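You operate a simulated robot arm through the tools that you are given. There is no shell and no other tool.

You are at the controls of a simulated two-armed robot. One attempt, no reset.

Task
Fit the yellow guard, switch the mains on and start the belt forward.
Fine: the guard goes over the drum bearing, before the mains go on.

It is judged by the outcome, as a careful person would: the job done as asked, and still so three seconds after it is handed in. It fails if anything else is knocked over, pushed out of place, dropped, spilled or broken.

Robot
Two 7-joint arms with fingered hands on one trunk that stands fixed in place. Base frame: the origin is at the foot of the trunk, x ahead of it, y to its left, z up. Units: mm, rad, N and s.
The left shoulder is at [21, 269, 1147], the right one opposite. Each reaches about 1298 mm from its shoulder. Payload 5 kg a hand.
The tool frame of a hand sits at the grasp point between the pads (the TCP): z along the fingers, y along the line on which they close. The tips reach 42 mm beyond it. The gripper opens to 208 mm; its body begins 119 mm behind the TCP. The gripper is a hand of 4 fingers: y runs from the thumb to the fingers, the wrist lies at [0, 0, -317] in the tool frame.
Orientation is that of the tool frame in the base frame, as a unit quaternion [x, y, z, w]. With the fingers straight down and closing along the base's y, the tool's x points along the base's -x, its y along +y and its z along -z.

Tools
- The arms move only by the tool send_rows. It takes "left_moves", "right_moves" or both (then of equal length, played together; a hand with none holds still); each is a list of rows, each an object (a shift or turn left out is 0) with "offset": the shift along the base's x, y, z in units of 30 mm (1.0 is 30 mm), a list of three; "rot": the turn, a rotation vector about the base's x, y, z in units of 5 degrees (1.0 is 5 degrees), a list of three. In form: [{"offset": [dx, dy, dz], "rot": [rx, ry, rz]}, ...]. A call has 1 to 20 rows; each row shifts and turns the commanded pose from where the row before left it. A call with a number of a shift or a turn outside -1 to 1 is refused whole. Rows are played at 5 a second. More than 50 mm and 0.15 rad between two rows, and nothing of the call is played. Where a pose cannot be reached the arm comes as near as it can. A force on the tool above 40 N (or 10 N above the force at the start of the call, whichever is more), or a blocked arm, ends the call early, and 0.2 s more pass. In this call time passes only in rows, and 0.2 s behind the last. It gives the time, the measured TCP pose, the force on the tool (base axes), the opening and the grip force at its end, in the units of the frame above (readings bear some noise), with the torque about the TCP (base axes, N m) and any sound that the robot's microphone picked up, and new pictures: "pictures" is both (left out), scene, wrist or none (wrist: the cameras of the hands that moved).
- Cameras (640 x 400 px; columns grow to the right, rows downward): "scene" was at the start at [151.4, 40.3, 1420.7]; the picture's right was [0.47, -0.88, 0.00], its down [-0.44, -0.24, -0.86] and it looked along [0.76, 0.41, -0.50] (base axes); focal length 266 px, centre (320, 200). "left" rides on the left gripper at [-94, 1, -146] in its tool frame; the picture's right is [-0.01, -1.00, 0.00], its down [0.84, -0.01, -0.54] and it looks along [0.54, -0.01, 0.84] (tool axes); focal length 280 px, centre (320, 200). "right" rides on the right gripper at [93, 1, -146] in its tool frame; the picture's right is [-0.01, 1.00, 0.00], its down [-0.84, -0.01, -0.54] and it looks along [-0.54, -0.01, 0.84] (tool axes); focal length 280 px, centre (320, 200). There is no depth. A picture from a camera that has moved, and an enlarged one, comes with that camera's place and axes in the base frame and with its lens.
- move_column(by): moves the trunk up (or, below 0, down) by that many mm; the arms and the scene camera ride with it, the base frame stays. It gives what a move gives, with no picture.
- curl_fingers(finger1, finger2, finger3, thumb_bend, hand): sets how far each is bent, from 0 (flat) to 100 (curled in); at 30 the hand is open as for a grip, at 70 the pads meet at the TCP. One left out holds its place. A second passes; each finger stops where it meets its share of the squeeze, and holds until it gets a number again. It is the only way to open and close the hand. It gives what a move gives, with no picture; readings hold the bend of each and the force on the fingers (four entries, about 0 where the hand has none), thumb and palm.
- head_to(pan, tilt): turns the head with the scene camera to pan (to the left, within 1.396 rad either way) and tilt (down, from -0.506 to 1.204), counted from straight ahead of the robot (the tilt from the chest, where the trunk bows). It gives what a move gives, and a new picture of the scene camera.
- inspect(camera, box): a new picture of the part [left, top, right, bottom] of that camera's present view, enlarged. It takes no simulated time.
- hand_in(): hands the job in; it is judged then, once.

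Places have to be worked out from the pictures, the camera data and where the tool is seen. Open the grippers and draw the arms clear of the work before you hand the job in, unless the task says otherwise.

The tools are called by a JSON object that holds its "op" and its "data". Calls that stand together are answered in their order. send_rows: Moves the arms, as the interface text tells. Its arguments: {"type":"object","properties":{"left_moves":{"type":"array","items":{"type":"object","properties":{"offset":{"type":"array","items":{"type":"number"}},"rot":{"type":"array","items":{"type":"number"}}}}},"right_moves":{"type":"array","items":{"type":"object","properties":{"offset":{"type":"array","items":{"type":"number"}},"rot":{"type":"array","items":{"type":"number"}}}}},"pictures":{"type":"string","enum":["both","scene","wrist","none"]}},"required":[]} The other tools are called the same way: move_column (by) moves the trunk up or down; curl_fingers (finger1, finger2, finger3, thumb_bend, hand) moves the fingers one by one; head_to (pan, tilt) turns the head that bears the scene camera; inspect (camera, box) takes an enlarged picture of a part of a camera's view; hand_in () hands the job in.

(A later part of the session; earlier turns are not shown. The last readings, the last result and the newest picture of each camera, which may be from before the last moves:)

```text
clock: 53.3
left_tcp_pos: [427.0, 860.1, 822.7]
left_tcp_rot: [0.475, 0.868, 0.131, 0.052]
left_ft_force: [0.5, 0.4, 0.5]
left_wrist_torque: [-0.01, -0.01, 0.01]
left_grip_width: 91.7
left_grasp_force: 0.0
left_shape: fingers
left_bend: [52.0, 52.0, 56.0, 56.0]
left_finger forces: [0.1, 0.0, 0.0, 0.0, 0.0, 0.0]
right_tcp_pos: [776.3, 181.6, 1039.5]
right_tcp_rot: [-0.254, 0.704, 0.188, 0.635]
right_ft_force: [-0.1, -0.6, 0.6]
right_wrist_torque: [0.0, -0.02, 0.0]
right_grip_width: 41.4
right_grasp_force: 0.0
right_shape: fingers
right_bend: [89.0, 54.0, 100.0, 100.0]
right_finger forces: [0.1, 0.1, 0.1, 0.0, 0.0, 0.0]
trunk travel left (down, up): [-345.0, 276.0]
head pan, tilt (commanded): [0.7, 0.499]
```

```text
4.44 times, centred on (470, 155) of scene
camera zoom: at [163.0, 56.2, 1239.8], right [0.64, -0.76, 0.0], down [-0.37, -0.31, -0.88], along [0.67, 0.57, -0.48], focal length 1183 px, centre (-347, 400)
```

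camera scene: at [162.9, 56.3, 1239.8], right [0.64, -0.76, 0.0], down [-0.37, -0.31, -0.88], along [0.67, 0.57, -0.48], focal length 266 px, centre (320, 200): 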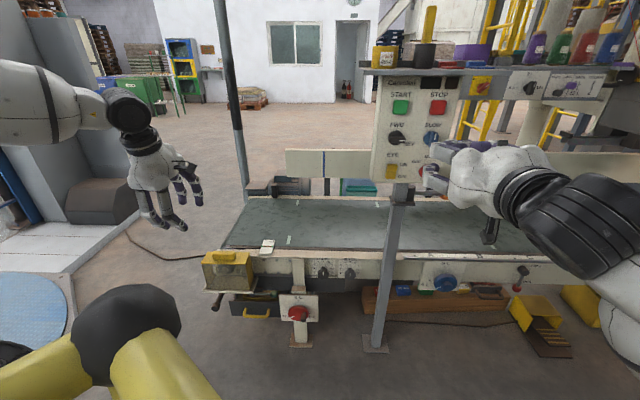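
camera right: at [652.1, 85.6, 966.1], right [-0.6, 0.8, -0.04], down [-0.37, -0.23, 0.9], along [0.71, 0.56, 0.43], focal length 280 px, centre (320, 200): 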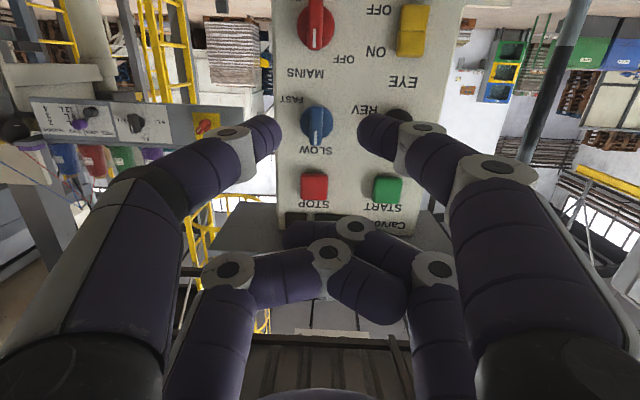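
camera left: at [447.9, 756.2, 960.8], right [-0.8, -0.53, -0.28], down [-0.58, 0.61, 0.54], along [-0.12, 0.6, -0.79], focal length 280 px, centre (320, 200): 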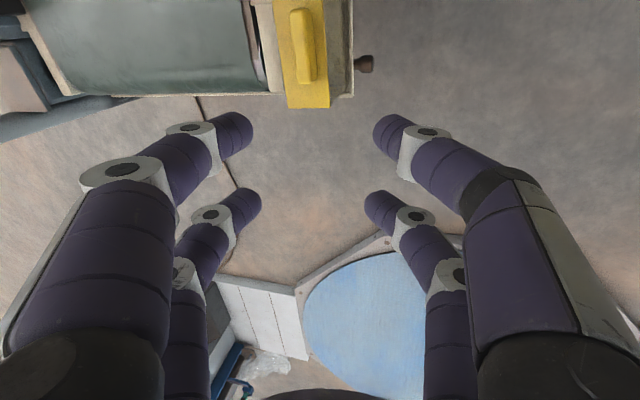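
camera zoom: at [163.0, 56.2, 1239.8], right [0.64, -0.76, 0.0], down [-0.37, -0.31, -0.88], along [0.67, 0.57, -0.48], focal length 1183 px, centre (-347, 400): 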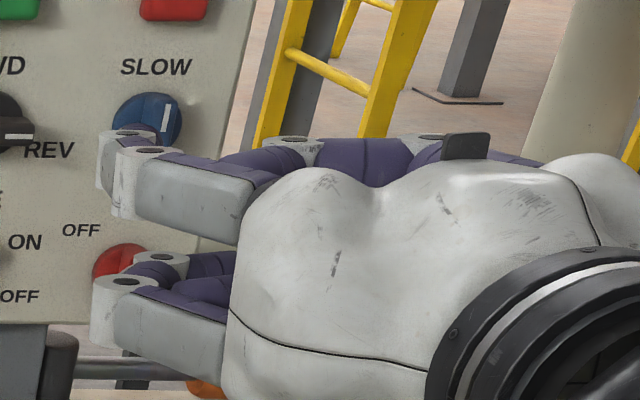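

The bent pointer hides its own tip; I straighten finger 2 to bend 42 so that it points more directly at the panel and check its visibility from the head camera.

{"op": "curl_fingers", "data": {"hand": "right", "finger2": 42}}

{"op": "inspect", "data": {"camera": "scene", "box": [400, 110, 520, 200]}}

{"op": "inspect", "data": {"camera": "right", "box": [200, 0, 640, 400]}}

```text
clock: 54.3
left_tcp_pos: [427.2, 859.9, 823.2]
left_tcp_rot: [0.475, 0.869, 0.13, 0.053]
left_ft_force: [1.0, -0.1, -0.2]
left_wrist_torque: [0.04, -0.01, -0.01]
left_grip_width: 91.4
left_grasp_force: 0.0
left_shape: fingers
left_bend: [52.0, 52.0, 56.0, 56.0]
left_finger forces: [0.0, 0.0, 0.1, 0.0, 0.0, 0.1]
right_tcp_pos: [775.3, 182.8, 1041.2]
right_tcp_rot: [-0.256, 0.704, 0.189, 0.635]
right_ft_force: [-0.5, 0.2, -0.4]
right_wrist_torque: [0.02, -0.01, 0.01]
right_grip_width: 36.5
right_grasp_force: 0.0
right_shape: fingers
right_bend: [96.0, 42.0, 100.0, 100.0]
right_finger forces: [0.0, 0.1, 0.0, 0.0, 0.0, 0.1]
trunk travel left (down, up): [-345.0, 276.0]
head pan, tilt (commanded): [0.7, 0.499]
```

```text
4.44 times, centred on (460, 155) of scene
camera zoom: at [163.0, 56.2, 1239.8], right [0.64, -0.76, 0.0], down [-0.37, -0.31, -0.88], along [0.67, 0.57, -0.48], focal length 1183 px, centre (-302, 400)
```

zoom: 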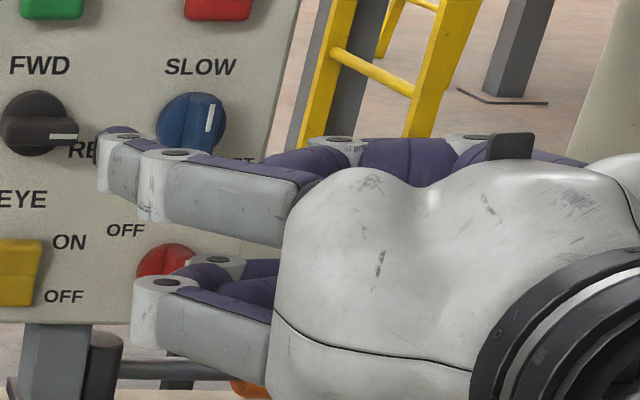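

```text
1.00 times, centred on (420, 200) of right (not enlarged: the box is as wide or as high as the picture)
camera zoom: at [652.2, 85.5, 966.1], right [-0.6, 0.8, -0.04], down [-0.37, -0.23, 0.9], along [0.71, 0.55, 0.43], focal length 280 px, centre (220, 200)
```

zoom: 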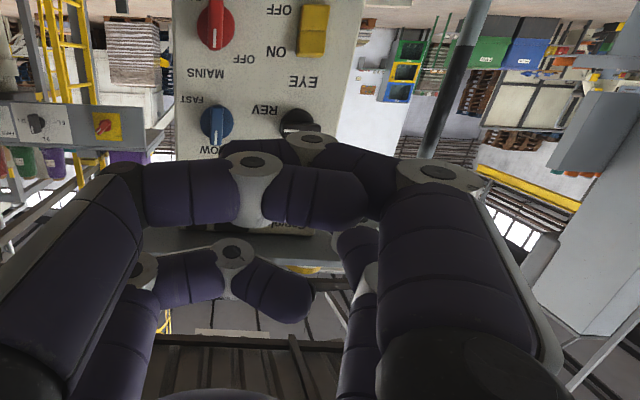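

To calibrate the pointer tip I briefly extend finger 1 (mirror of finger 2 across the hand) at the same bend, since the wrist camera sees that one clearly.

{"op": "curl_fingers", "data": {"hand": "right", "finger1": 42, "finger2": 42, "finger3": 100, "thumb_bend": 100}}

{"op": "inspect", "data": {"camera": "right", "box": [200, 0, 640, 400]}}

{"op": "inspect", "data": {"camera": "right", "box": [360, 80, 560, 240]}}

```text
clock: 55.3
left_tcp_pos: [426.8, 858.9, 822.7]
left_tcp_rot: [0.476, 0.868, 0.13, 0.052]
left_ft_force: [0.3, 0.8, 0.3]
left_wrist_torque: [0.03, -0.03, 0.02]
left_grip_width: 91.1
left_grasp_force: 0.2
left_shape: fingers
left_bend: [52.0, 52.0, 56.0, 56.0]
left_finger forces: [0.0, 0.0, 0.0, 0.1, 0.0, 0.0]
right_tcp_pos: [775.1, 182.4, 1040.1]
right_tcp_rot: [-0.256, 0.705, 0.189, 0.634]
right_ft_force: [0.2, -0.6, -0.1]
right_wrist_torque: [-0.03, 0.03, 0.0]
right_grip_width: 68.3
right_grasp_force: 0.0
right_shape: fingers
right_bend: [42.0, 42.0, 100.0, 100.0]
right_finger forces: [0.0, 0.0, 0.0, 0.1, 0.0, 0.1]
trunk travel left (down, up): [-345.0, 276.0]
head pan, tilt (commanded): [0.7, 0.499]
```

```text
1.00 times, centred on (420, 200) of right (not enlarged: the box is as wide or as high as the picture)
camera zoom: at [652.2, 85.5, 966.0], right [-0.6, 0.8, -0.04], down [-0.37, -0.23, 0.9], along [0.71, 0.55, 0.43], focal length 280 px, centre (220, 200)
```

zoom: 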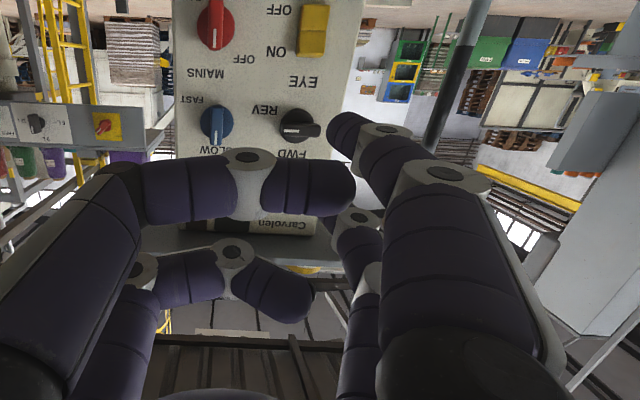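

```text
2.50 times, centred on (460, 160) of right
camera zoom: at [652.2, 85.5, 966.0], right [-0.6, 0.8, -0.04], down [-0.37, -0.23, 0.9], along [0.71, 0.55, 0.43], focal length 701 px, centre (-30, 300)
```

zoom: 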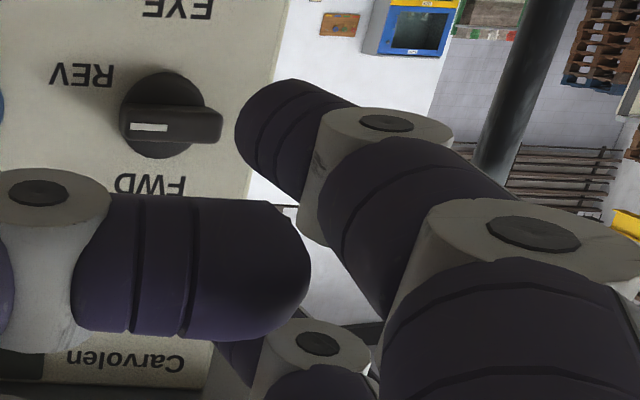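

The wrist camera sees finger 1's tip and the knob together, so finger 1 is the better pointer (tip centre ≈ tool [34, 77, 30]). I fold finger 2 and bring the tip to just above-left of the FWD/REV bar, still 20 mm short of it.

{"op": "curl_fingers", "data": {"hand": "right", "finger2": 100}}

{"op": "send_rows", "data": {"right_moves": [{"offset": [0.434, 0.617, 0.413]}, {"offset": [0.434, 0.617, 0.413]}, {"offset": [0.434, 0.617, 0.413]}, {"offset": [0.434, 0.617, 0.413]}, {"offset": [0.434, 0.617, 0.413]}, {"offset": [0, 0, 0]}]}}

{"op": "inspect", "data": {"camera": "right", "box": [300, 40, 500, 240]}}

{"op": "inspect", "data": {"camera": "scene", "box": [370, 80, 490, 200]}}

```text
clock: 56.3
left_tcp_pos: [427.4, 860.7, 823.0]
left_tcp_rot: [0.475, 0.869, 0.13, 0.053]
left_ft_force: [1.5, -0.2, -0.1]
left_wrist_torque: [-0.05, 0.0, -0.01]
left_grip_width: 91.3
left_grasp_force: 0.0
left_shape: fingers
left_bend: [52.0, 52.0, 56.0, 56.0]
left_finger forces: [0.1, 0.1, 0.0, 0.0, 0.1, 0.0]
right_tcp_pos: [775.2, 182.9, 1039.1]
right_tcp_rot: [-0.255, 0.704, 0.189, 0.635]
right_ft_force: [0.1, -0.2, -0.9]
right_wrist_torque: [-0.01, 0.0, -0.01]
right_grip_width: 68.2
right_grasp_force: 0.1
right_shape: fingers
right_bend: [42.0, 86.0, 100.0, 100.0]
right_finger forces: [0.0, 0.0, 0.0, 0.0, 0.0, 0.0]
trunk travel left (down, up): [-345.0, 276.0]
head pan, tilt (commanded): [0.7, 0.499]
```

```text
clock: 57.7
left_tcp_pos: [427.5, 860.4, 823.2]
left_tcp_rot: [0.475, 0.869, 0.13, 0.053]
left_ft_force: [-0.4, -0.3, -0.1]
left_wrist_torque: [-0.03, -0.03, 0.04]
left_grip_width: 91.2
left_grasp_force: 0.1
left_shape: fingers
left_bend: [52.0, 52.0, 56.0, 56.0]
left_finger forces: [0.1, 0.1, 0.0, 0.0, 0.0, 0.0]
right_tcp_pos: [839.9, 274.3, 1100.5]
right_tcp_rot: [-0.256, 0.704, 0.189, 0.635]
right_ft_force: [-0.3, 0.0, 0.1]
right_wrist_torque: [-0.04, -0.01, -0.04]
right_grip_width: 68.3
right_grasp_force: 0.0
right_shape: fingers
right_bend: [42.0, 86.0, 100.0, 100.0]
right_finger forces: [0.0, 0.0, 0.0, 0.1, 0.1, 0.1]
trunk travel left (down, up): [-345.0, 276.0]
head pan, tilt (commanded): [0.7, 0.499]
camera scene: at [163.1, 56.4, 1239.7], right [0.64, -0.77, 0.0], down [-0.37, -0.31, -0.88], along [0.67, 0.57, -0.48], focal length 266 px, centre (320, 200)
camera right: at [716.1, 177.8, 1026.6], right [-0.6, 0.8, -0.04], down [-0.37, -0.23, 0.9], along [0.71, 0.55, 0.43], focal length 280 px, centre (320, 200)
```

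scene: 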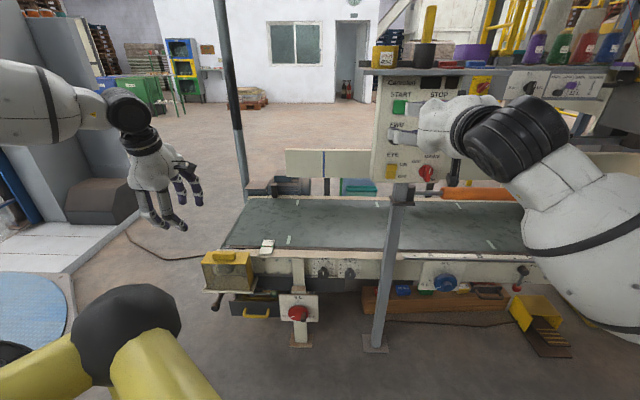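
right: 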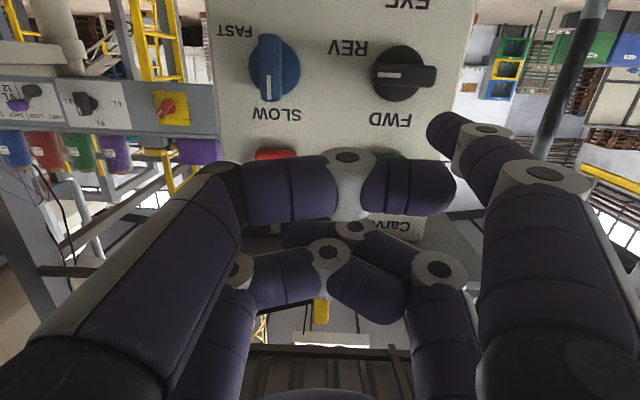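

```text
2.00 times, centred on (400, 140) of right
camera zoom: at [716.1, 177.8, 1026.6], right [-0.6, 0.8, -0.04], down [-0.37, -0.23, 0.9], along [0.71, 0.55, 0.43], focal length 561 px, centre (160, 320)
```

zoom: 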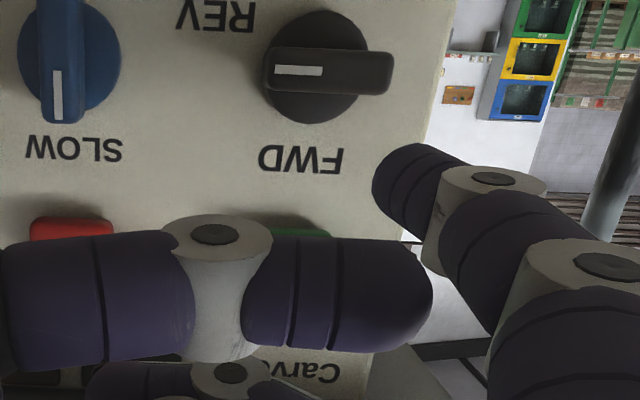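

```text
3.33 times, centred on (430, 140) of scene
camera zoom: at [163.1, 56.4, 1239.7], right [0.64, -0.77, 0.0], down [-0.37, -0.31, -0.88], along [0.67, 0.57, -0.48], focal length 888 px, centre (-47, 400)
```

zoom: 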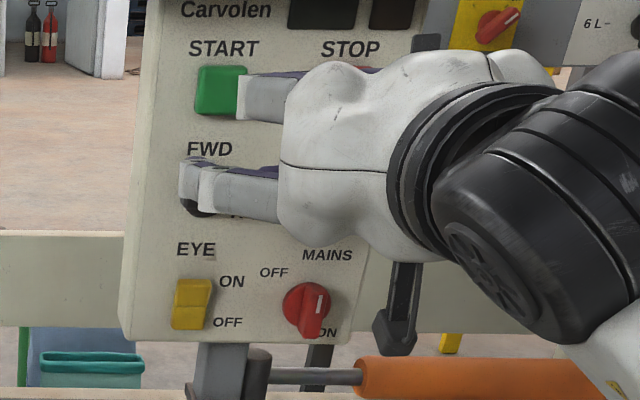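

The tip is ~35 mm above and ~15 mm left of the bar centre. I advance it 38 mm along the panel normal so that it overlaps the bar depth, watching for contact.

{"op": "send_rows", "data": {"right_moves": [{"offset": [0.33, 0.254, -0.05]}, {"offset": [0.33, 0.254, -0.05]}, {"offset": [0.33, 0.254, -0.05]}, {"offset": [0, 0, 0]}]}}

{"op": "inspect", "data": {"camera": "right", "box": [300, 40, 500, 240]}}

{"op": "inspect", "data": {"camera": "scene", "box": [370, 80, 490, 200]}}

```text
clock: 58.7
left_tcp_pos: [427.9, 859.7, 822.9]
left_tcp_rot: [0.475, 0.869, 0.131, 0.052]
left_ft_force: [-1.1, -0.7, -1.3]
left_wrist_torque: [-0.01, -0.01, 0.01]
left_grip_width: 91.4
left_grasp_force: 0.1
left_shape: fingers
left_bend: [52.0, 52.0, 56.0, 56.0]
left_finger forces: [0.0, 0.0, 0.0, 0.1, 0.0, 0.1]
right_tcp_pos: [870.2, 297.9, 1096.5]
right_tcp_rot: [-0.255, 0.704, 0.189, 0.635]
right_ft_force: [-0.3, 0.7, -0.8]
right_wrist_torque: [-0.01, -0.03, -0.01]
right_grip_width: 68.4
right_grasp_force: 0.1
right_shape: fingers
right_bend: [42.0, 86.0, 100.0, 100.0]
right_finger forces: [0.0, 0.1, 0.0, 0.1, 0.0, 0.1]
trunk travel left (down, up): [-345.0, 276.0]
head pan, tilt (commanded): [0.7, 0.499]
camera scene: at [163.1, 56.4, 1239.7], right [0.64, -0.77, 0.0], down [-0.37, -0.31, -0.88], along [0.67, 0.57, -0.48], focal length 266 px, centre (320, 200)
camera right: at [746.4, 201.1, 1022.2], right [-0.6, 0.8, -0.04], down [-0.37, -0.23, 0.9], along [0.71, 0.55, 0.43], focal length 280 px, centre (320, 200)
```

scene: 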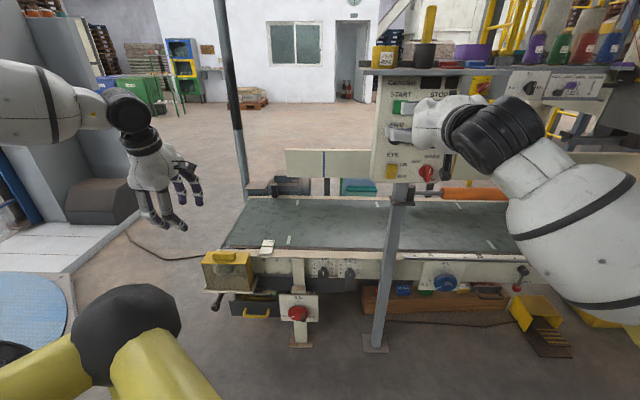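
right: 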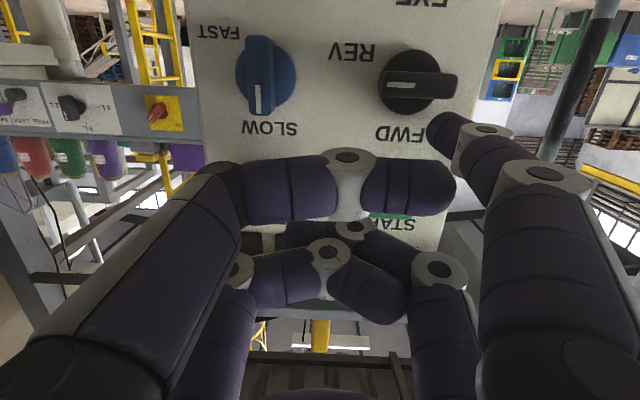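

```text
2.00 times, centred on (400, 140) of right
camera zoom: at [746.4, 201.1, 1022.2], right [-0.6, 0.8, -0.04], down [-0.37, -0.23, 0.9], along [0.71, 0.55, 0.43], focal length 561 px, centre (160, 320)
```

zoom: 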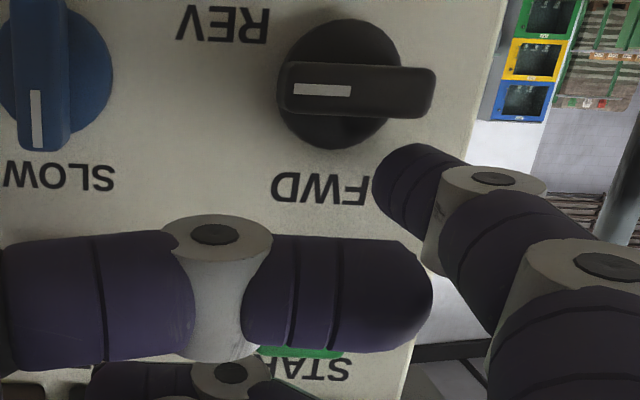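

```text
3.33 times, centred on (430, 140) of scene
camera zoom: at [163.1, 56.4, 1239.7], right [0.64, -0.77, 0.0], down [-0.37, -0.31, -0.88], along [0.67, 0.57, -0.48], focal length 888 px, centre (-47, 400)
```

zoom: 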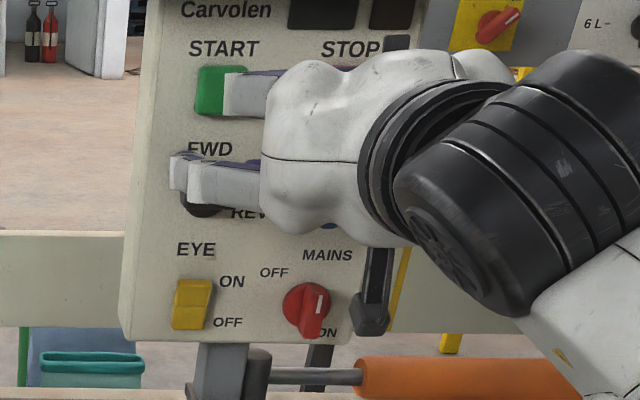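

The tip is now level with the bar's depth, ~30 mm above and ~12 mm left of its pivot, no contact. I sweep the tip down along an arc on the bar's left arm to rotate it counter-clockwise, first half.

{"op": "send_rows", "data": {"right_moves": [{"offset": [-0.061, 0.079, -0.3]}, {"offset": [-0.091, 0.119, -0.2]}, {"offset": [-0.065, 0.085, -0.187]}, {"offset": [-0.034, 0.045, -0.207]}, {"offset": [0, 0, 0]}], "pictures": "wrist"}}

{"op": "inspect", "data": {"camera": "right", "box": [300, 40, 500, 240]}}

```text
clock: 59.9
left_tcp_pos: [427.3, 859.7, 823.2]
left_tcp_rot: [0.475, 0.868, 0.131, 0.052]
left_ft_force: [0.5, 0.7, 0.2]
left_wrist_torque: [-0.01, 0.0, -0.02]
left_grip_width: 91.3
left_grasp_force: 0.0
left_shape: fingers
left_bend: [52.0, 52.0, 56.0, 56.0]
left_finger forces: [0.0, 0.0, 0.0, 0.0, 0.0, 0.0]
right_tcp_pos: [861.6, 307.8, 1071.2]
right_tcp_rot: [-0.256, 0.705, 0.189, 0.634]
right_ft_force: [-0.7, 0.0, -0.2]
right_wrist_torque: [0.01, 0.06, -0.03]
right_grip_width: 69.0
right_grasp_force: 0.0
right_shape: fingers
right_bend: [42.0, 86.0, 100.0, 100.0]
right_finger forces: [0.1, 0.0, 0.0, 0.1, 0.0, 0.0]
trunk travel left (down, up): [-345.0, 276.0]
head pan, tilt (commanded): [0.7, 0.499]
camera right: at [739.3, 211.4, 996.7], right [-0.6, 0.8, -0.04], down [-0.37, -0.23, 0.9], along [0.71, 0.55, 0.43], focal length 280 px, centre (320, 200)
```

right: 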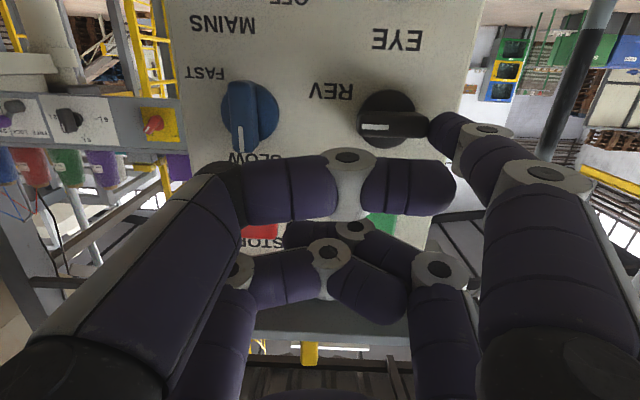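

```text
2.00 times, centred on (400, 140) of right
camera zoom: at [739.3, 211.4, 996.7], right [-0.6, 0.8, -0.04], down [-0.37, -0.23, 0.9], along [0.71, 0.55, 0.43], focal length 561 px, centre (160, 320)
```

zoom: 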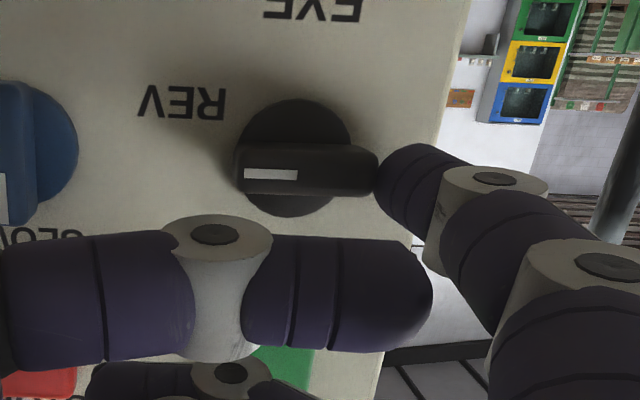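

The tip slid past the bar's left end — it was ~7 mm too far left. I raise it back above the bar and shift right before sweeping again.

{"op": "send_rows", "data": {"right_moves": [{"offset": [0, 0, 0.45]}, {"offset": [0, 0, 0.45]}, {"offset": [0.183, -0.238, 0]}, {"offset": [0.183, -0.238, 0]}, {"offset": [0, 0, 0]}], "pictures": "none"}}

{"op": "inspect", "data": {"camera": "right", "box": [300, 40, 500, 240]}}

```text
clock: 61.1
left_tcp_pos: [427.3, 859.9, 823.2]
left_tcp_rot: [0.475, 0.869, 0.13, 0.053]
left_ft_force: [-1.0, 0.2, -0.3]
left_wrist_torque: [0.0, -0.02, 0.01]
left_grip_width: 91.3
left_grasp_force: 0.1
left_shape: fingers
left_bend: [52.0, 52.0, 56.0, 56.0]
left_finger forces: [0.1, 0.0, 0.0, 0.0, 0.0, 0.0]
right_tcp_pos: [872.7, 293.7, 1098.4]
right_tcp_rot: [-0.255, 0.705, 0.188, 0.635]
right_ft_force: [0.8, -0.3, 1.1]
right_wrist_torque: [0.0, 0.02, -0.01]
right_grip_width: 68.6
right_grasp_force: 0.0
right_shape: fingers
right_bend: [42.0, 86.0, 100.0, 100.0]
right_finger forces: [0.0, 0.0, 0.1, 0.0, 0.0, 0.0]
trunk travel left (down, up): [-345.0, 276.0]
head pan, tilt (commanded): [0.7, 0.499]
```

```text
2.00 times, centred on (400, 140) of right
camera zoom: at [751.1, 197.0, 1024.1], right [-0.6, 0.8, -0.04], down [-0.37, -0.23, 0.9], along [0.71, 0.55, 0.43], focal length 561 px, centre (160, 320)
```

zoom: 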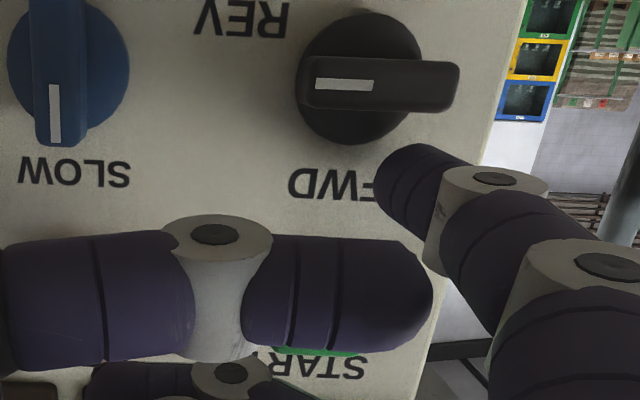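

Now the tip sits above the bar's left arm, ~9 mm clear. I shift it 4 mm left and push down in small steps, then check that the bar begins to turn.

{"op": "send_rows", "data": {"right_moves": [{"offset": [-0.081, 0.106, -0.3]}, {"offset": [-0.053, 0.069, -0.167]}, {"offset": [-0.067, 0.087, -0.183]}, {"offset": [0, 0, 0]}], "pictures": "none"}}

{"op": "inspect", "data": {"camera": "right", "box": [300, 40, 500, 240]}}

```text
clock: 62.1
left_tcp_pos: [426.3, 859.6, 822.9]
left_tcp_rot: [0.475, 0.869, 0.131, 0.052]
left_ft_force: [0.3, 1.0, 0.1]
left_wrist_torque: [-0.03, 0.0, 0.0]
left_grip_width: 91.2
left_grasp_force: 0.1
left_shape: fingers
left_bend: [52.0, 52.0, 56.0, 56.0]
left_finger forces: [0.0, 0.0, 0.1, 0.1, 0.0, 0.0]
right_tcp_pos: [868.8, 299.7, 1079.0]
right_tcp_rot: [-0.255, 0.705, 0.188, 0.635]
right_ft_force: [0.1, -0.6, 0.4]
right_wrist_torque: [0.06, -0.01, 0.02]
right_grip_width: 68.2
right_grasp_force: 0.4
right_shape: fingers
right_bend: [42.0, 86.0, 100.0, 100.0]
right_finger forces: [0.6, 0.1, 0.0, 0.0, 0.0, 0.0]
trunk travel left (down, up): [-345.0, 276.0]
head pan, tilt (commanded): [0.7, 0.499]
```

```text
2.00 times, centred on (400, 140) of right
camera zoom: at [745.8, 203.3, 1004.2], right [-0.6, 0.8, -0.04], down [-0.37, -0.23, 0.9], along [0.71, 0.56, 0.43], focal length 561 px, centre (160, 320)
```

zoom: 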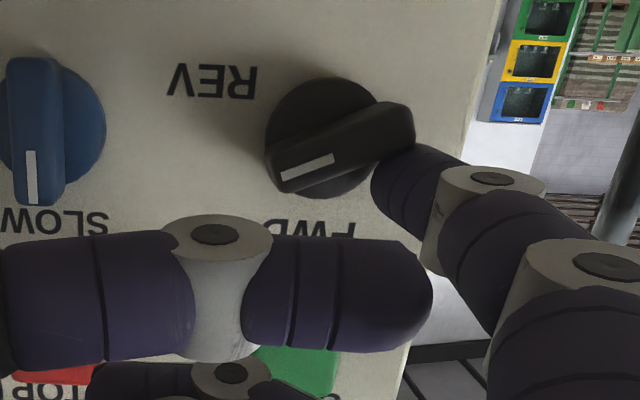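

The bar is turning (about 20–25° so far) with very little force. I continue the arc.

{"op": "send_rows", "data": {"right_moves": [{"offset": [-0.016, 0.021, -0.17]}, {"offset": [-0.004, 0.005, -0.21]}, {"offset": [0.03, -0.04, -0.203]}, {"offset": [0, 0, 0]}], "pictures": "none"}}

{"op": "inspect", "data": {"camera": "right", "box": [300, 40, 500, 240]}}

```text
clock: 63.1
left_tcp_pos: [426.9, 860.3, 823.2]
left_tcp_rot: [0.475, 0.868, 0.132, 0.052]
left_ft_force: [-0.3, -0.5, 0.5]
left_wrist_torque: [0.01, 0.02, 0.0]
left_grip_width: 91.2
left_grasp_force: 0.0
left_shape: fingers
left_bend: [52.0, 52.0, 56.0, 56.0]
left_finger forces: [0.0, 0.0, 0.1, 0.0, 0.0, 0.0]
right_tcp_pos: [868.8, 301.0, 1060.2]
right_tcp_rot: [-0.255, 0.704, 0.189, 0.635]
right_ft_force: [-0.2, 0.5, 0.2]
right_wrist_torque: [0.02, 0.0, 0.01]
right_grip_width: 68.6
right_grasp_force: 0.0
right_shape: fingers
right_bend: [42.0, 86.0, 100.0, 100.0]
right_finger forces: [0.0, 0.1, 0.1, 0.0, 0.0, 0.1]
trunk travel left (down, up): [-345.0, 276.0]
head pan, tilt (commanded): [0.7, 0.499]
```

```text
2.00 times, centred on (400, 140) of right
camera zoom: at [745.6, 203.2, 986.6], right [-0.6, 0.8, -0.04], down [-0.37, -0.23, 0.9], along [0.71, 0.56, 0.43], focal length 561 px, centre (160, 320)
```

zoom: 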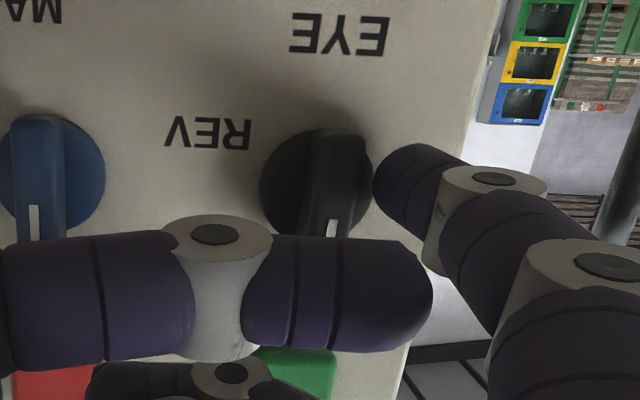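

The knob has snapped to vertical — pointer up at FWD. I back straight out and verify.

{"op": "send_rows", "data": {"right_moves": [{"offset": [-0.08, 0.1, 0]}, {"offset": [-0.5, -0.38, 0]}, {"offset": [-0.7, -0.54, 0]}, {"offset": [-0.7, -0.54, 0]}, {"offset": [0, 0, 0]}], "pictures": "both"}}

{"op": "inspect", "data": {"camera": "right", "box": [200, 0, 500, 200]}}

{"op": "inspect", "data": {"camera": "scene", "box": [370, 80, 470, 200]}}

```text
clock: 64.3
left_tcp_pos: [427.3, 862.1, 821.8]
left_tcp_rot: [0.475, 0.868, 0.132, 0.052]
left_ft_force: [-0.5, -0.2, -0.3]
left_wrist_torque: [0.01, -0.01, 0.01]
left_grip_width: 91.2
left_grasp_force: 0.0
left_shape: fingers
left_bend: [52.0, 52.0, 56.0, 56.0]
left_finger forces: [0.0, 0.0, 0.0, 0.0, 0.0, 0.0]
right_tcp_pos: [806.8, 262.0, 1059.9]
right_tcp_rot: [-0.255, 0.705, 0.189, 0.635]
right_ft_force: [-0.2, -0.8, 0.1]
right_wrist_torque: [-0.01, -0.01, 0.03]
right_grip_width: 68.4
right_grasp_force: 0.1
right_shape: fingers
right_bend: [42.0, 86.0, 100.0, 100.0]
right_finger forces: [0.1, 0.0, 0.0, 0.0, 0.1, 0.0]
trunk travel left (down, up): [-345.0, 276.0]
head pan, tilt (commanded): [0.7, 0.499]
camera scene: at [162.8, 56.0, 1239.8], right [0.64, -0.76, 0.0], down [-0.37, -0.31, -0.88], along [0.67, 0.57, -0.48], focal length 266 px, centre (320, 200)
camera right: at [684.3, 164.3, 985.8], right [-0.6, 0.8, -0.04], down [-0.37, -0.23, 0.9], along [0.71, 0.55, 0.43], focal length 280 px, centre (320, 200)
```

scene: 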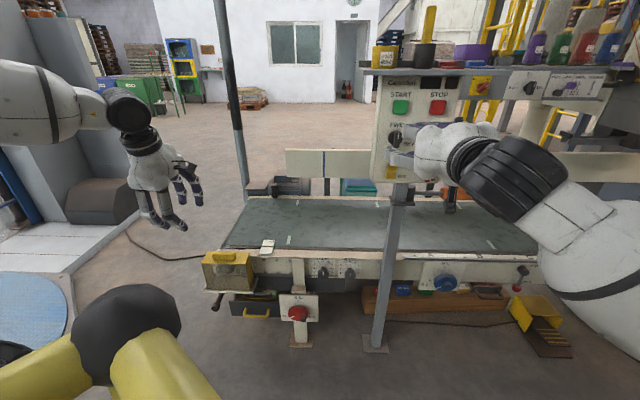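
right: 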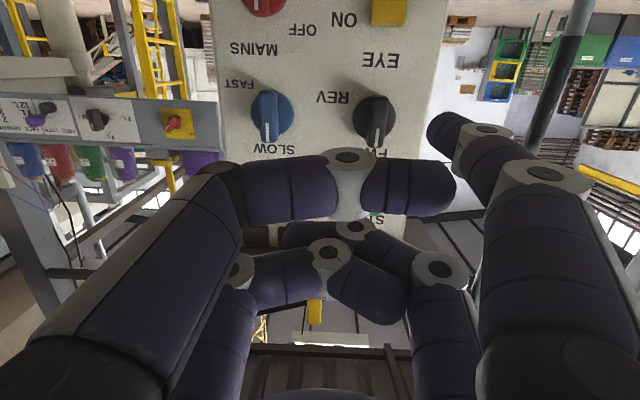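

```text
2.00 times, centred on (350, 100) of right
camera zoom: at [684.3, 164.3, 985.8], right [-0.6, 0.8, -0.04], down [-0.37, -0.23, 0.9], along [0.71, 0.55, 0.43], focal length 561 px, centre (260, 400)
```

zoom: 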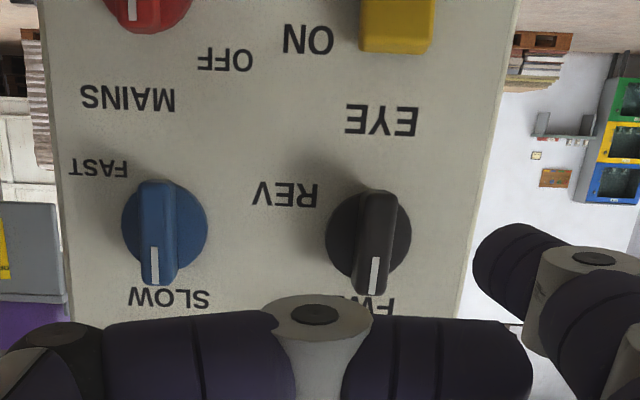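

```text
3.33 times, centred on (420, 140) of scene
camera zoom: at [162.8, 56.0, 1239.8], right [0.64, -0.76, 0.0], down [-0.37, -0.31, -0.88], along [0.67, 0.57, -0.48], focal length 888 px, centre (-13, 400)
```

zoom: 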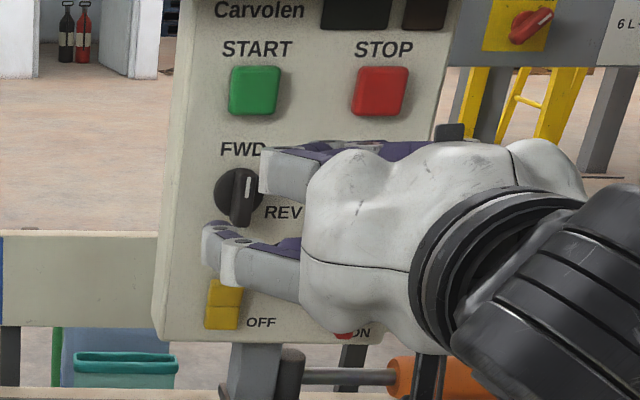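

FWD/REV now points up to FWD, matching the SLOW knob's orientation. Next is MAINS: I move the fingertip, still clear of the panel, over to the left side of the red knob's upper arm.

{"op": "send_rows", "data": {"right_moves": [{"offset": [0.523, -0.681, -0.658]}, {"offset": [0.523, -0.681, -0.658]}, {"offset": [0.523, -0.681, -0.658]}, {"offset": [0.523, -0.681, -0.658]}, {"offset": [0, 0, 0]}]}}

{"op": "inspect", "data": {"camera": "right", "box": [300, 0, 500, 200]}}

{"op": "inspect", "data": {"camera": "scene", "box": [370, 80, 490, 220]}}

```text
clock: 65.5
left_tcp_pos: [427.2, 859.6, 823.2]
left_tcp_rot: [0.476, 0.868, 0.131, 0.053]
left_ft_force: [0.3, -1.1, 0.6]
left_wrist_torque: [-0.01, 0.03, -0.02]
left_grip_width: 91.3
left_grasp_force: 0.1
left_shape: fingers
left_bend: [52.0, 52.0, 56.0, 56.0]
left_finger forces: [0.1, 0.0, 0.0, 0.0, 0.0, 0.0]
right_tcp_pos: [873.2, 178.8, 983.1]
right_tcp_rot: [-0.255, 0.704, 0.19, 0.635]
right_ft_force: [-0.8, -0.1, 0.0]
right_wrist_torque: [0.01, 0.03, 0.05]
right_grip_width: 68.3
right_grasp_force: 0.0
right_shape: fingers
right_bend: [42.0, 86.0, 100.0, 100.0]
right_finger forces: [0.0, 0.1, 0.0, 0.1, 0.0, 0.1]
trunk travel left (down, up): [-345.0, 276.0]
head pan, tilt (commanded): [0.7, 0.499]
camera scene: at [163.1, 56.0, 1239.8], right [0.64, -0.76, 0.0], down [-0.37, -0.31, -0.88], along [0.67, 0.57, -0.48], focal length 266 px, centre (320, 200)
camera right: at [748.2, 82.1, 909.2], right [-0.6, 0.8, -0.04], down [-0.37, -0.23, 0.9], along [0.71, 0.56, 0.43], focal length 280 px, centre (320, 200)
```

scene: 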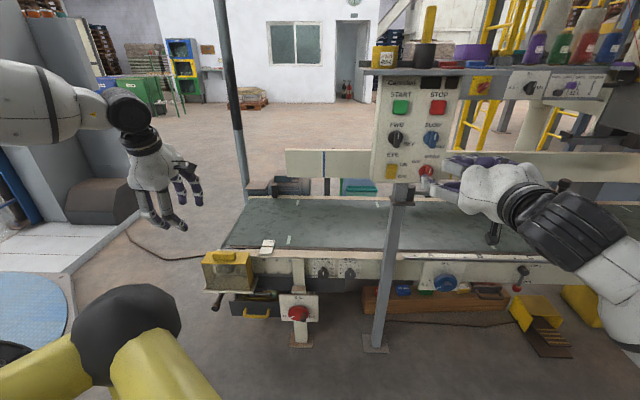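
right: 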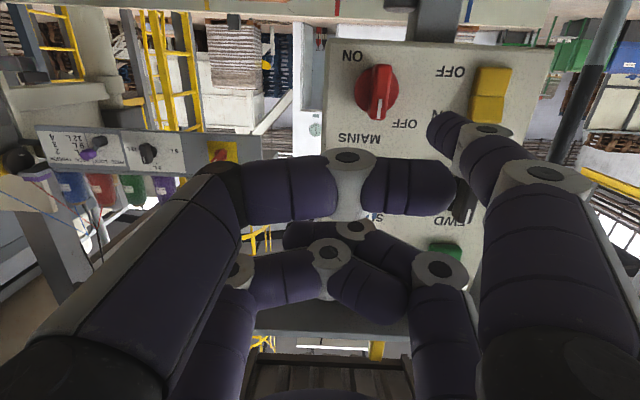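

```text
2.00 times, centred on (400, 100) of right
camera zoom: at [748.2, 82.1, 909.2], right [-0.6, 0.8, -0.04], down [-0.37, -0.23, 0.9], along [0.71, 0.56, 0.43], focal length 561 px, centre (160, 400)
```

zoom: 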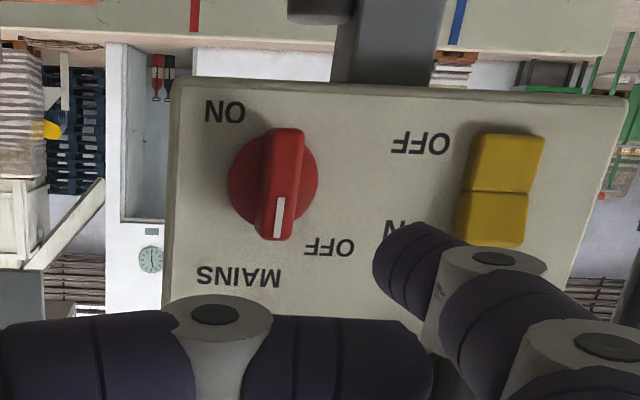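

```text
2.86 times, centred on (430, 150) of scene
camera zoom: at [163.1, 56.0, 1239.8], right [0.64, -0.76, 0.0], down [-0.37, -0.31, -0.88], along [0.67, 0.57, -0.48], focal length 761 px, centre (6, 343)
```

zoom: 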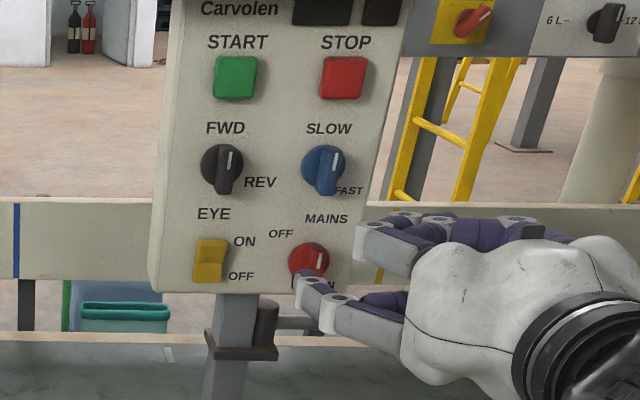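

The scene view confirms FWD and SLOW both pointing up, MAINS still up at OFF. I lower 6 mm and advance the tip beside the red bar's left side.

{"op": "send_rows", "data": {"right_moves": [{"offset": [0.5, 0.38, -0.2]}, {"offset": [0.6, 0.46, 0]}, {"offset": [0.6, 0.46, 0]}, {"offset": [0.12, 0.1, 0]}, {"offset": [0, 0, 0]}], "pictures": "none"}}

{"op": "inspect", "data": {"camera": "right", "box": [300, 0, 500, 200]}}

{"op": "inspect", "data": {"camera": "scene", "box": [370, 80, 490, 220]}}

```text
clock: 66.7
left_tcp_pos: [427.7, 860.1, 822.0]
left_tcp_rot: [0.475, 0.869, 0.131, 0.053]
left_ft_force: [-0.3, 0.2, 0.1]
left_wrist_torque: [0.01, -0.03, 0.0]
left_grip_width: 91.5
left_grasp_force: 0.1
left_shape: fingers
left_bend: [52.0, 52.0, 56.0, 56.0]
left_finger forces: [0.1, 0.0, 0.0, 0.0, 0.1, 0.0]
right_tcp_pos: [925.9, 221.4, 974.3]
right_tcp_rot: [-0.255, 0.705, 0.188, 0.635]
right_ft_force: [-0.3, 0.2, 0.2]
right_wrist_torque: [-0.03, 0.0, -0.01]
right_grip_width: 68.5
right_grasp_force: 0.0
right_shape: fingers
right_bend: [42.0, 86.0, 100.0, 100.0]
right_finger forces: [0.1, 0.1, 0.0, 0.0, 0.0, 0.0]
trunk travel left (down, up): [-345.0, 276.0]
head pan, tilt (commanded): [0.7, 0.499]
```

```text
2.00 times, centred on (400, 100) of right
camera zoom: at [803.4, 124.7, 900.9], right [-0.6, 0.8, -0.04], down [-0.37, -0.23, 0.9], along [0.71, 0.55, 0.43], focal length 561 px, centre (160, 400)
```

zoom: 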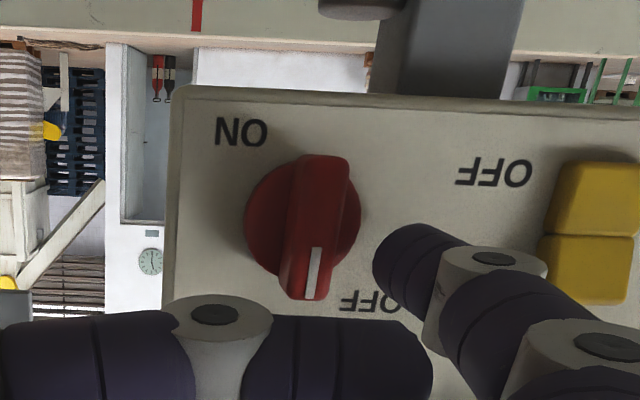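

```text
2.86 times, centred on (430, 150) of scene
camera zoom: at [162.9, 56.1, 1239.8], right [0.64, -0.76, 0.0], down [-0.37, -0.31, -0.88], along [0.67, 0.57, -0.48], focal length 761 px, centre (6, 343)
```

zoom: 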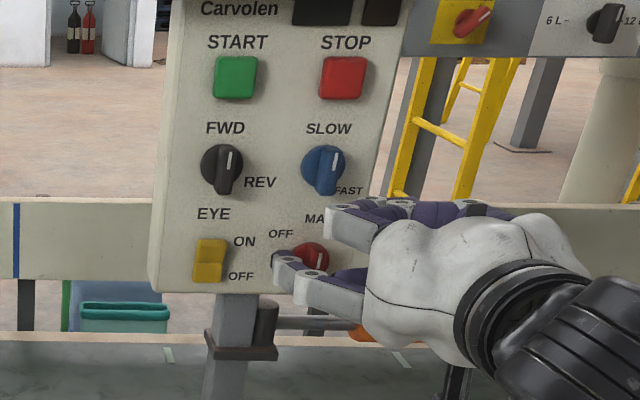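

The tip is ~10 mm left of the red bar's upper arm. I push right along the arc in small steps and check the rotation.

{"op": "send_rows", "data": {"right_moves": [{"offset": [0.152, -0.198, 0]}, {"offset": [0.091, -0.119, 0.1]}, {"offset": [0.101, -0.132, 0.083]}, {"offset": [0, 0, 0]}], "pictures": "none"}}

{"op": "inspect", "data": {"camera": "right", "box": [300, 0, 500, 200]}}

```text
clock: 67.7
left_tcp_pos: [428.1, 860.6, 823.4]
left_tcp_rot: [0.476, 0.868, 0.131, 0.052]
left_ft_force: [0.6, 0.4, 0.3]
left_wrist_torque: [0.0, 0.01, 0.03]
left_grip_width: 91.3
left_grasp_force: 0.1
left_shape: fingers
left_bend: [52.0, 52.0, 56.0, 56.0]
left_finger forces: [0.0, 0.1, 0.0, 0.0, 0.0, 0.0]
right_tcp_pos: [938.1, 206.5, 980.6]
right_tcp_rot: [-0.255, 0.704, 0.189, 0.635]
right_ft_force: [-1.1, 1.2, -1.4]
right_wrist_torque: [-0.03, 0.04, 0.04]
right_grip_width: 69.5
right_grasp_force: 0.8
right_shape: fingers
right_bend: [41.0, 86.0, 100.0, 100.0]
right_finger forces: [1.8, 0.0, 0.0, 0.1, 0.0, 0.1]
trunk travel left (down, up): [-345.0, 276.0]
head pan, tilt (commanded): [0.7, 0.499]
```

```text
2.00 times, centred on (400, 100) of right
camera zoom: at [814.2, 109.9, 907.0], right [-0.6, 0.8, -0.04], down [-0.37, -0.23, 0.9], along [0.71, 0.55, 0.43], focal length 561 px, centre (160, 400)
```

zoom: 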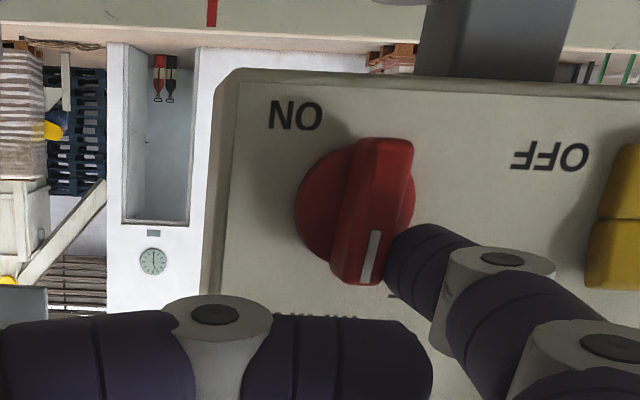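

The bar has started to turn and the finger feels ~2 N. I keep pushing right along the arc.

{"op": "send_rows", "data": {"right_moves": [{"offset": [0.122, -0.159, 0.05]}, {"offset": [0.122, -0.159, 0.03]}, {"offset": [0, 0, 0]}], "pictures": "none"}}

{"op": "inspect", "data": {"camera": "right", "box": [300, 0, 500, 200]}}

```text
clock: 68.5
left_tcp_pos: [425.8, 859.8, 824.5]
left_tcp_rot: [0.476, 0.868, 0.131, 0.053]
left_ft_force: [0.4, 0.0, 0.0]
left_wrist_torque: [0.03, 0.0, 0.0]
left_grip_width: 91.2
left_grasp_force: 0.1
left_shape: fingers
left_bend: [52.0, 52.0, 56.0, 56.0]
left_finger forces: [0.1, 0.0, 0.0, 0.0, 0.0, 0.0]
right_tcp_pos: [945.8, 196.1, 984.8]
right_tcp_rot: [-0.254, 0.704, 0.189, 0.636]
right_ft_force: [-0.1, 0.0, 2.7]
right_wrist_torque: [0.27, 0.06, 0.01]
right_grip_width: 68.1
right_grasp_force: 2.1
right_shape: fingers
right_bend: [42.0, 86.0, 100.0, 100.0]
right_finger forces: [3.2, 0.0, 0.0, 0.0, 0.0, 0.0]
trunk travel left (down, up): [-345.0, 276.0]
head pan, tilt (commanded): [0.7, 0.499]
```

```text
2.00 times, centred on (400, 100) of right
camera zoom: at [821.6, 99.5, 910.5], right [-0.6, 0.8, -0.04], down [-0.37, -0.23, 0.9], along [0.71, 0.55, 0.43], focal length 561 px, centre (160, 400)
```

zoom: 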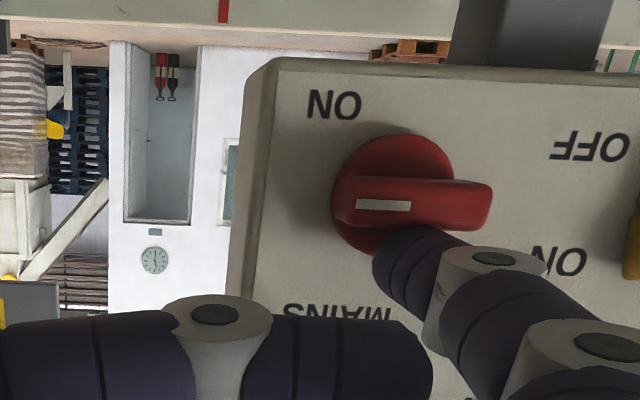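

MAINS snapped to the right — ON. I lift the tip off the bar and back straight out, then verify all knobs.

{"op": "send_rows", "data": {"right_moves": [{"offset": [0, 0, 0.15]}, {"offset": [-0.5, -0.38, 0]}, {"offset": [-0.7, -0.54, 0]}, {"offset": [-0.7, -0.54, 0]}, {"offset": [0, 0, 0]}], "pictures": "none"}}

{"op": "inspect", "data": {"camera": "right", "box": [250, 0, 550, 250]}}

{"op": "inspect", "data": {"camera": "scene", "box": [370, 80, 490, 220]}}

```text
clock: 69.7
left_tcp_pos: [427.3, 860.3, 822.9]
left_tcp_rot: [0.475, 0.869, 0.131, 0.053]
left_ft_force: [-1.0, -0.8, 0.9]
left_wrist_torque: [0.05, 0.0, -0.01]
left_grip_width: 91.1
left_grasp_force: 0.2
left_shape: fingers
left_bend: [52.0, 52.0, 56.0, 56.0]
left_finger forces: [0.1, 0.1, 0.1, 0.0, 0.0, 0.0]
right_tcp_pos: [889.2, 151.6, 989.0]
right_tcp_rot: [-0.254, 0.704, 0.188, 0.636]
right_ft_force: [-0.2, 0.7, -0.2]
right_wrist_torque: [-0.01, 0.02, 0.0]
right_grip_width: 68.6
right_grasp_force: 0.0
right_shape: fingers
right_bend: [42.0, 87.0, 100.0, 100.0]
right_finger forces: [0.1, 0.0, 0.0, 0.1, 0.0, 0.1]
trunk travel left (down, up): [-345.0, 276.0]
head pan, tilt (commanded): [0.7, 0.499]
```

```text
1.60 times, centred on (400, 125) of right
camera zoom: at [765.6, 53.9, 913.7], right [-0.6, 0.8, -0.04], down [-0.37, -0.23, 0.9], along [0.71, 0.55, 0.43], focal length 449 px, centre (192, 320)
```

zoom: 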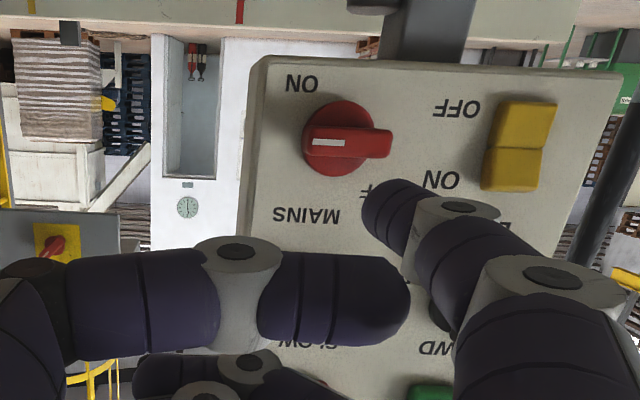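

```text
2.86 times, centred on (430, 150) of scene
camera zoom: at [162.8, 55.9, 1239.8], right [0.64, -0.76, 0.0], down [-0.37, -0.31, -0.88], along [0.67, 0.57, -0.48], focal length 761 px, centre (6, 343)
```

zoom: 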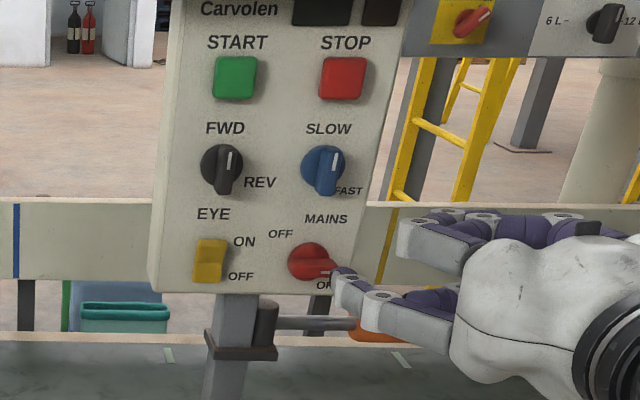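

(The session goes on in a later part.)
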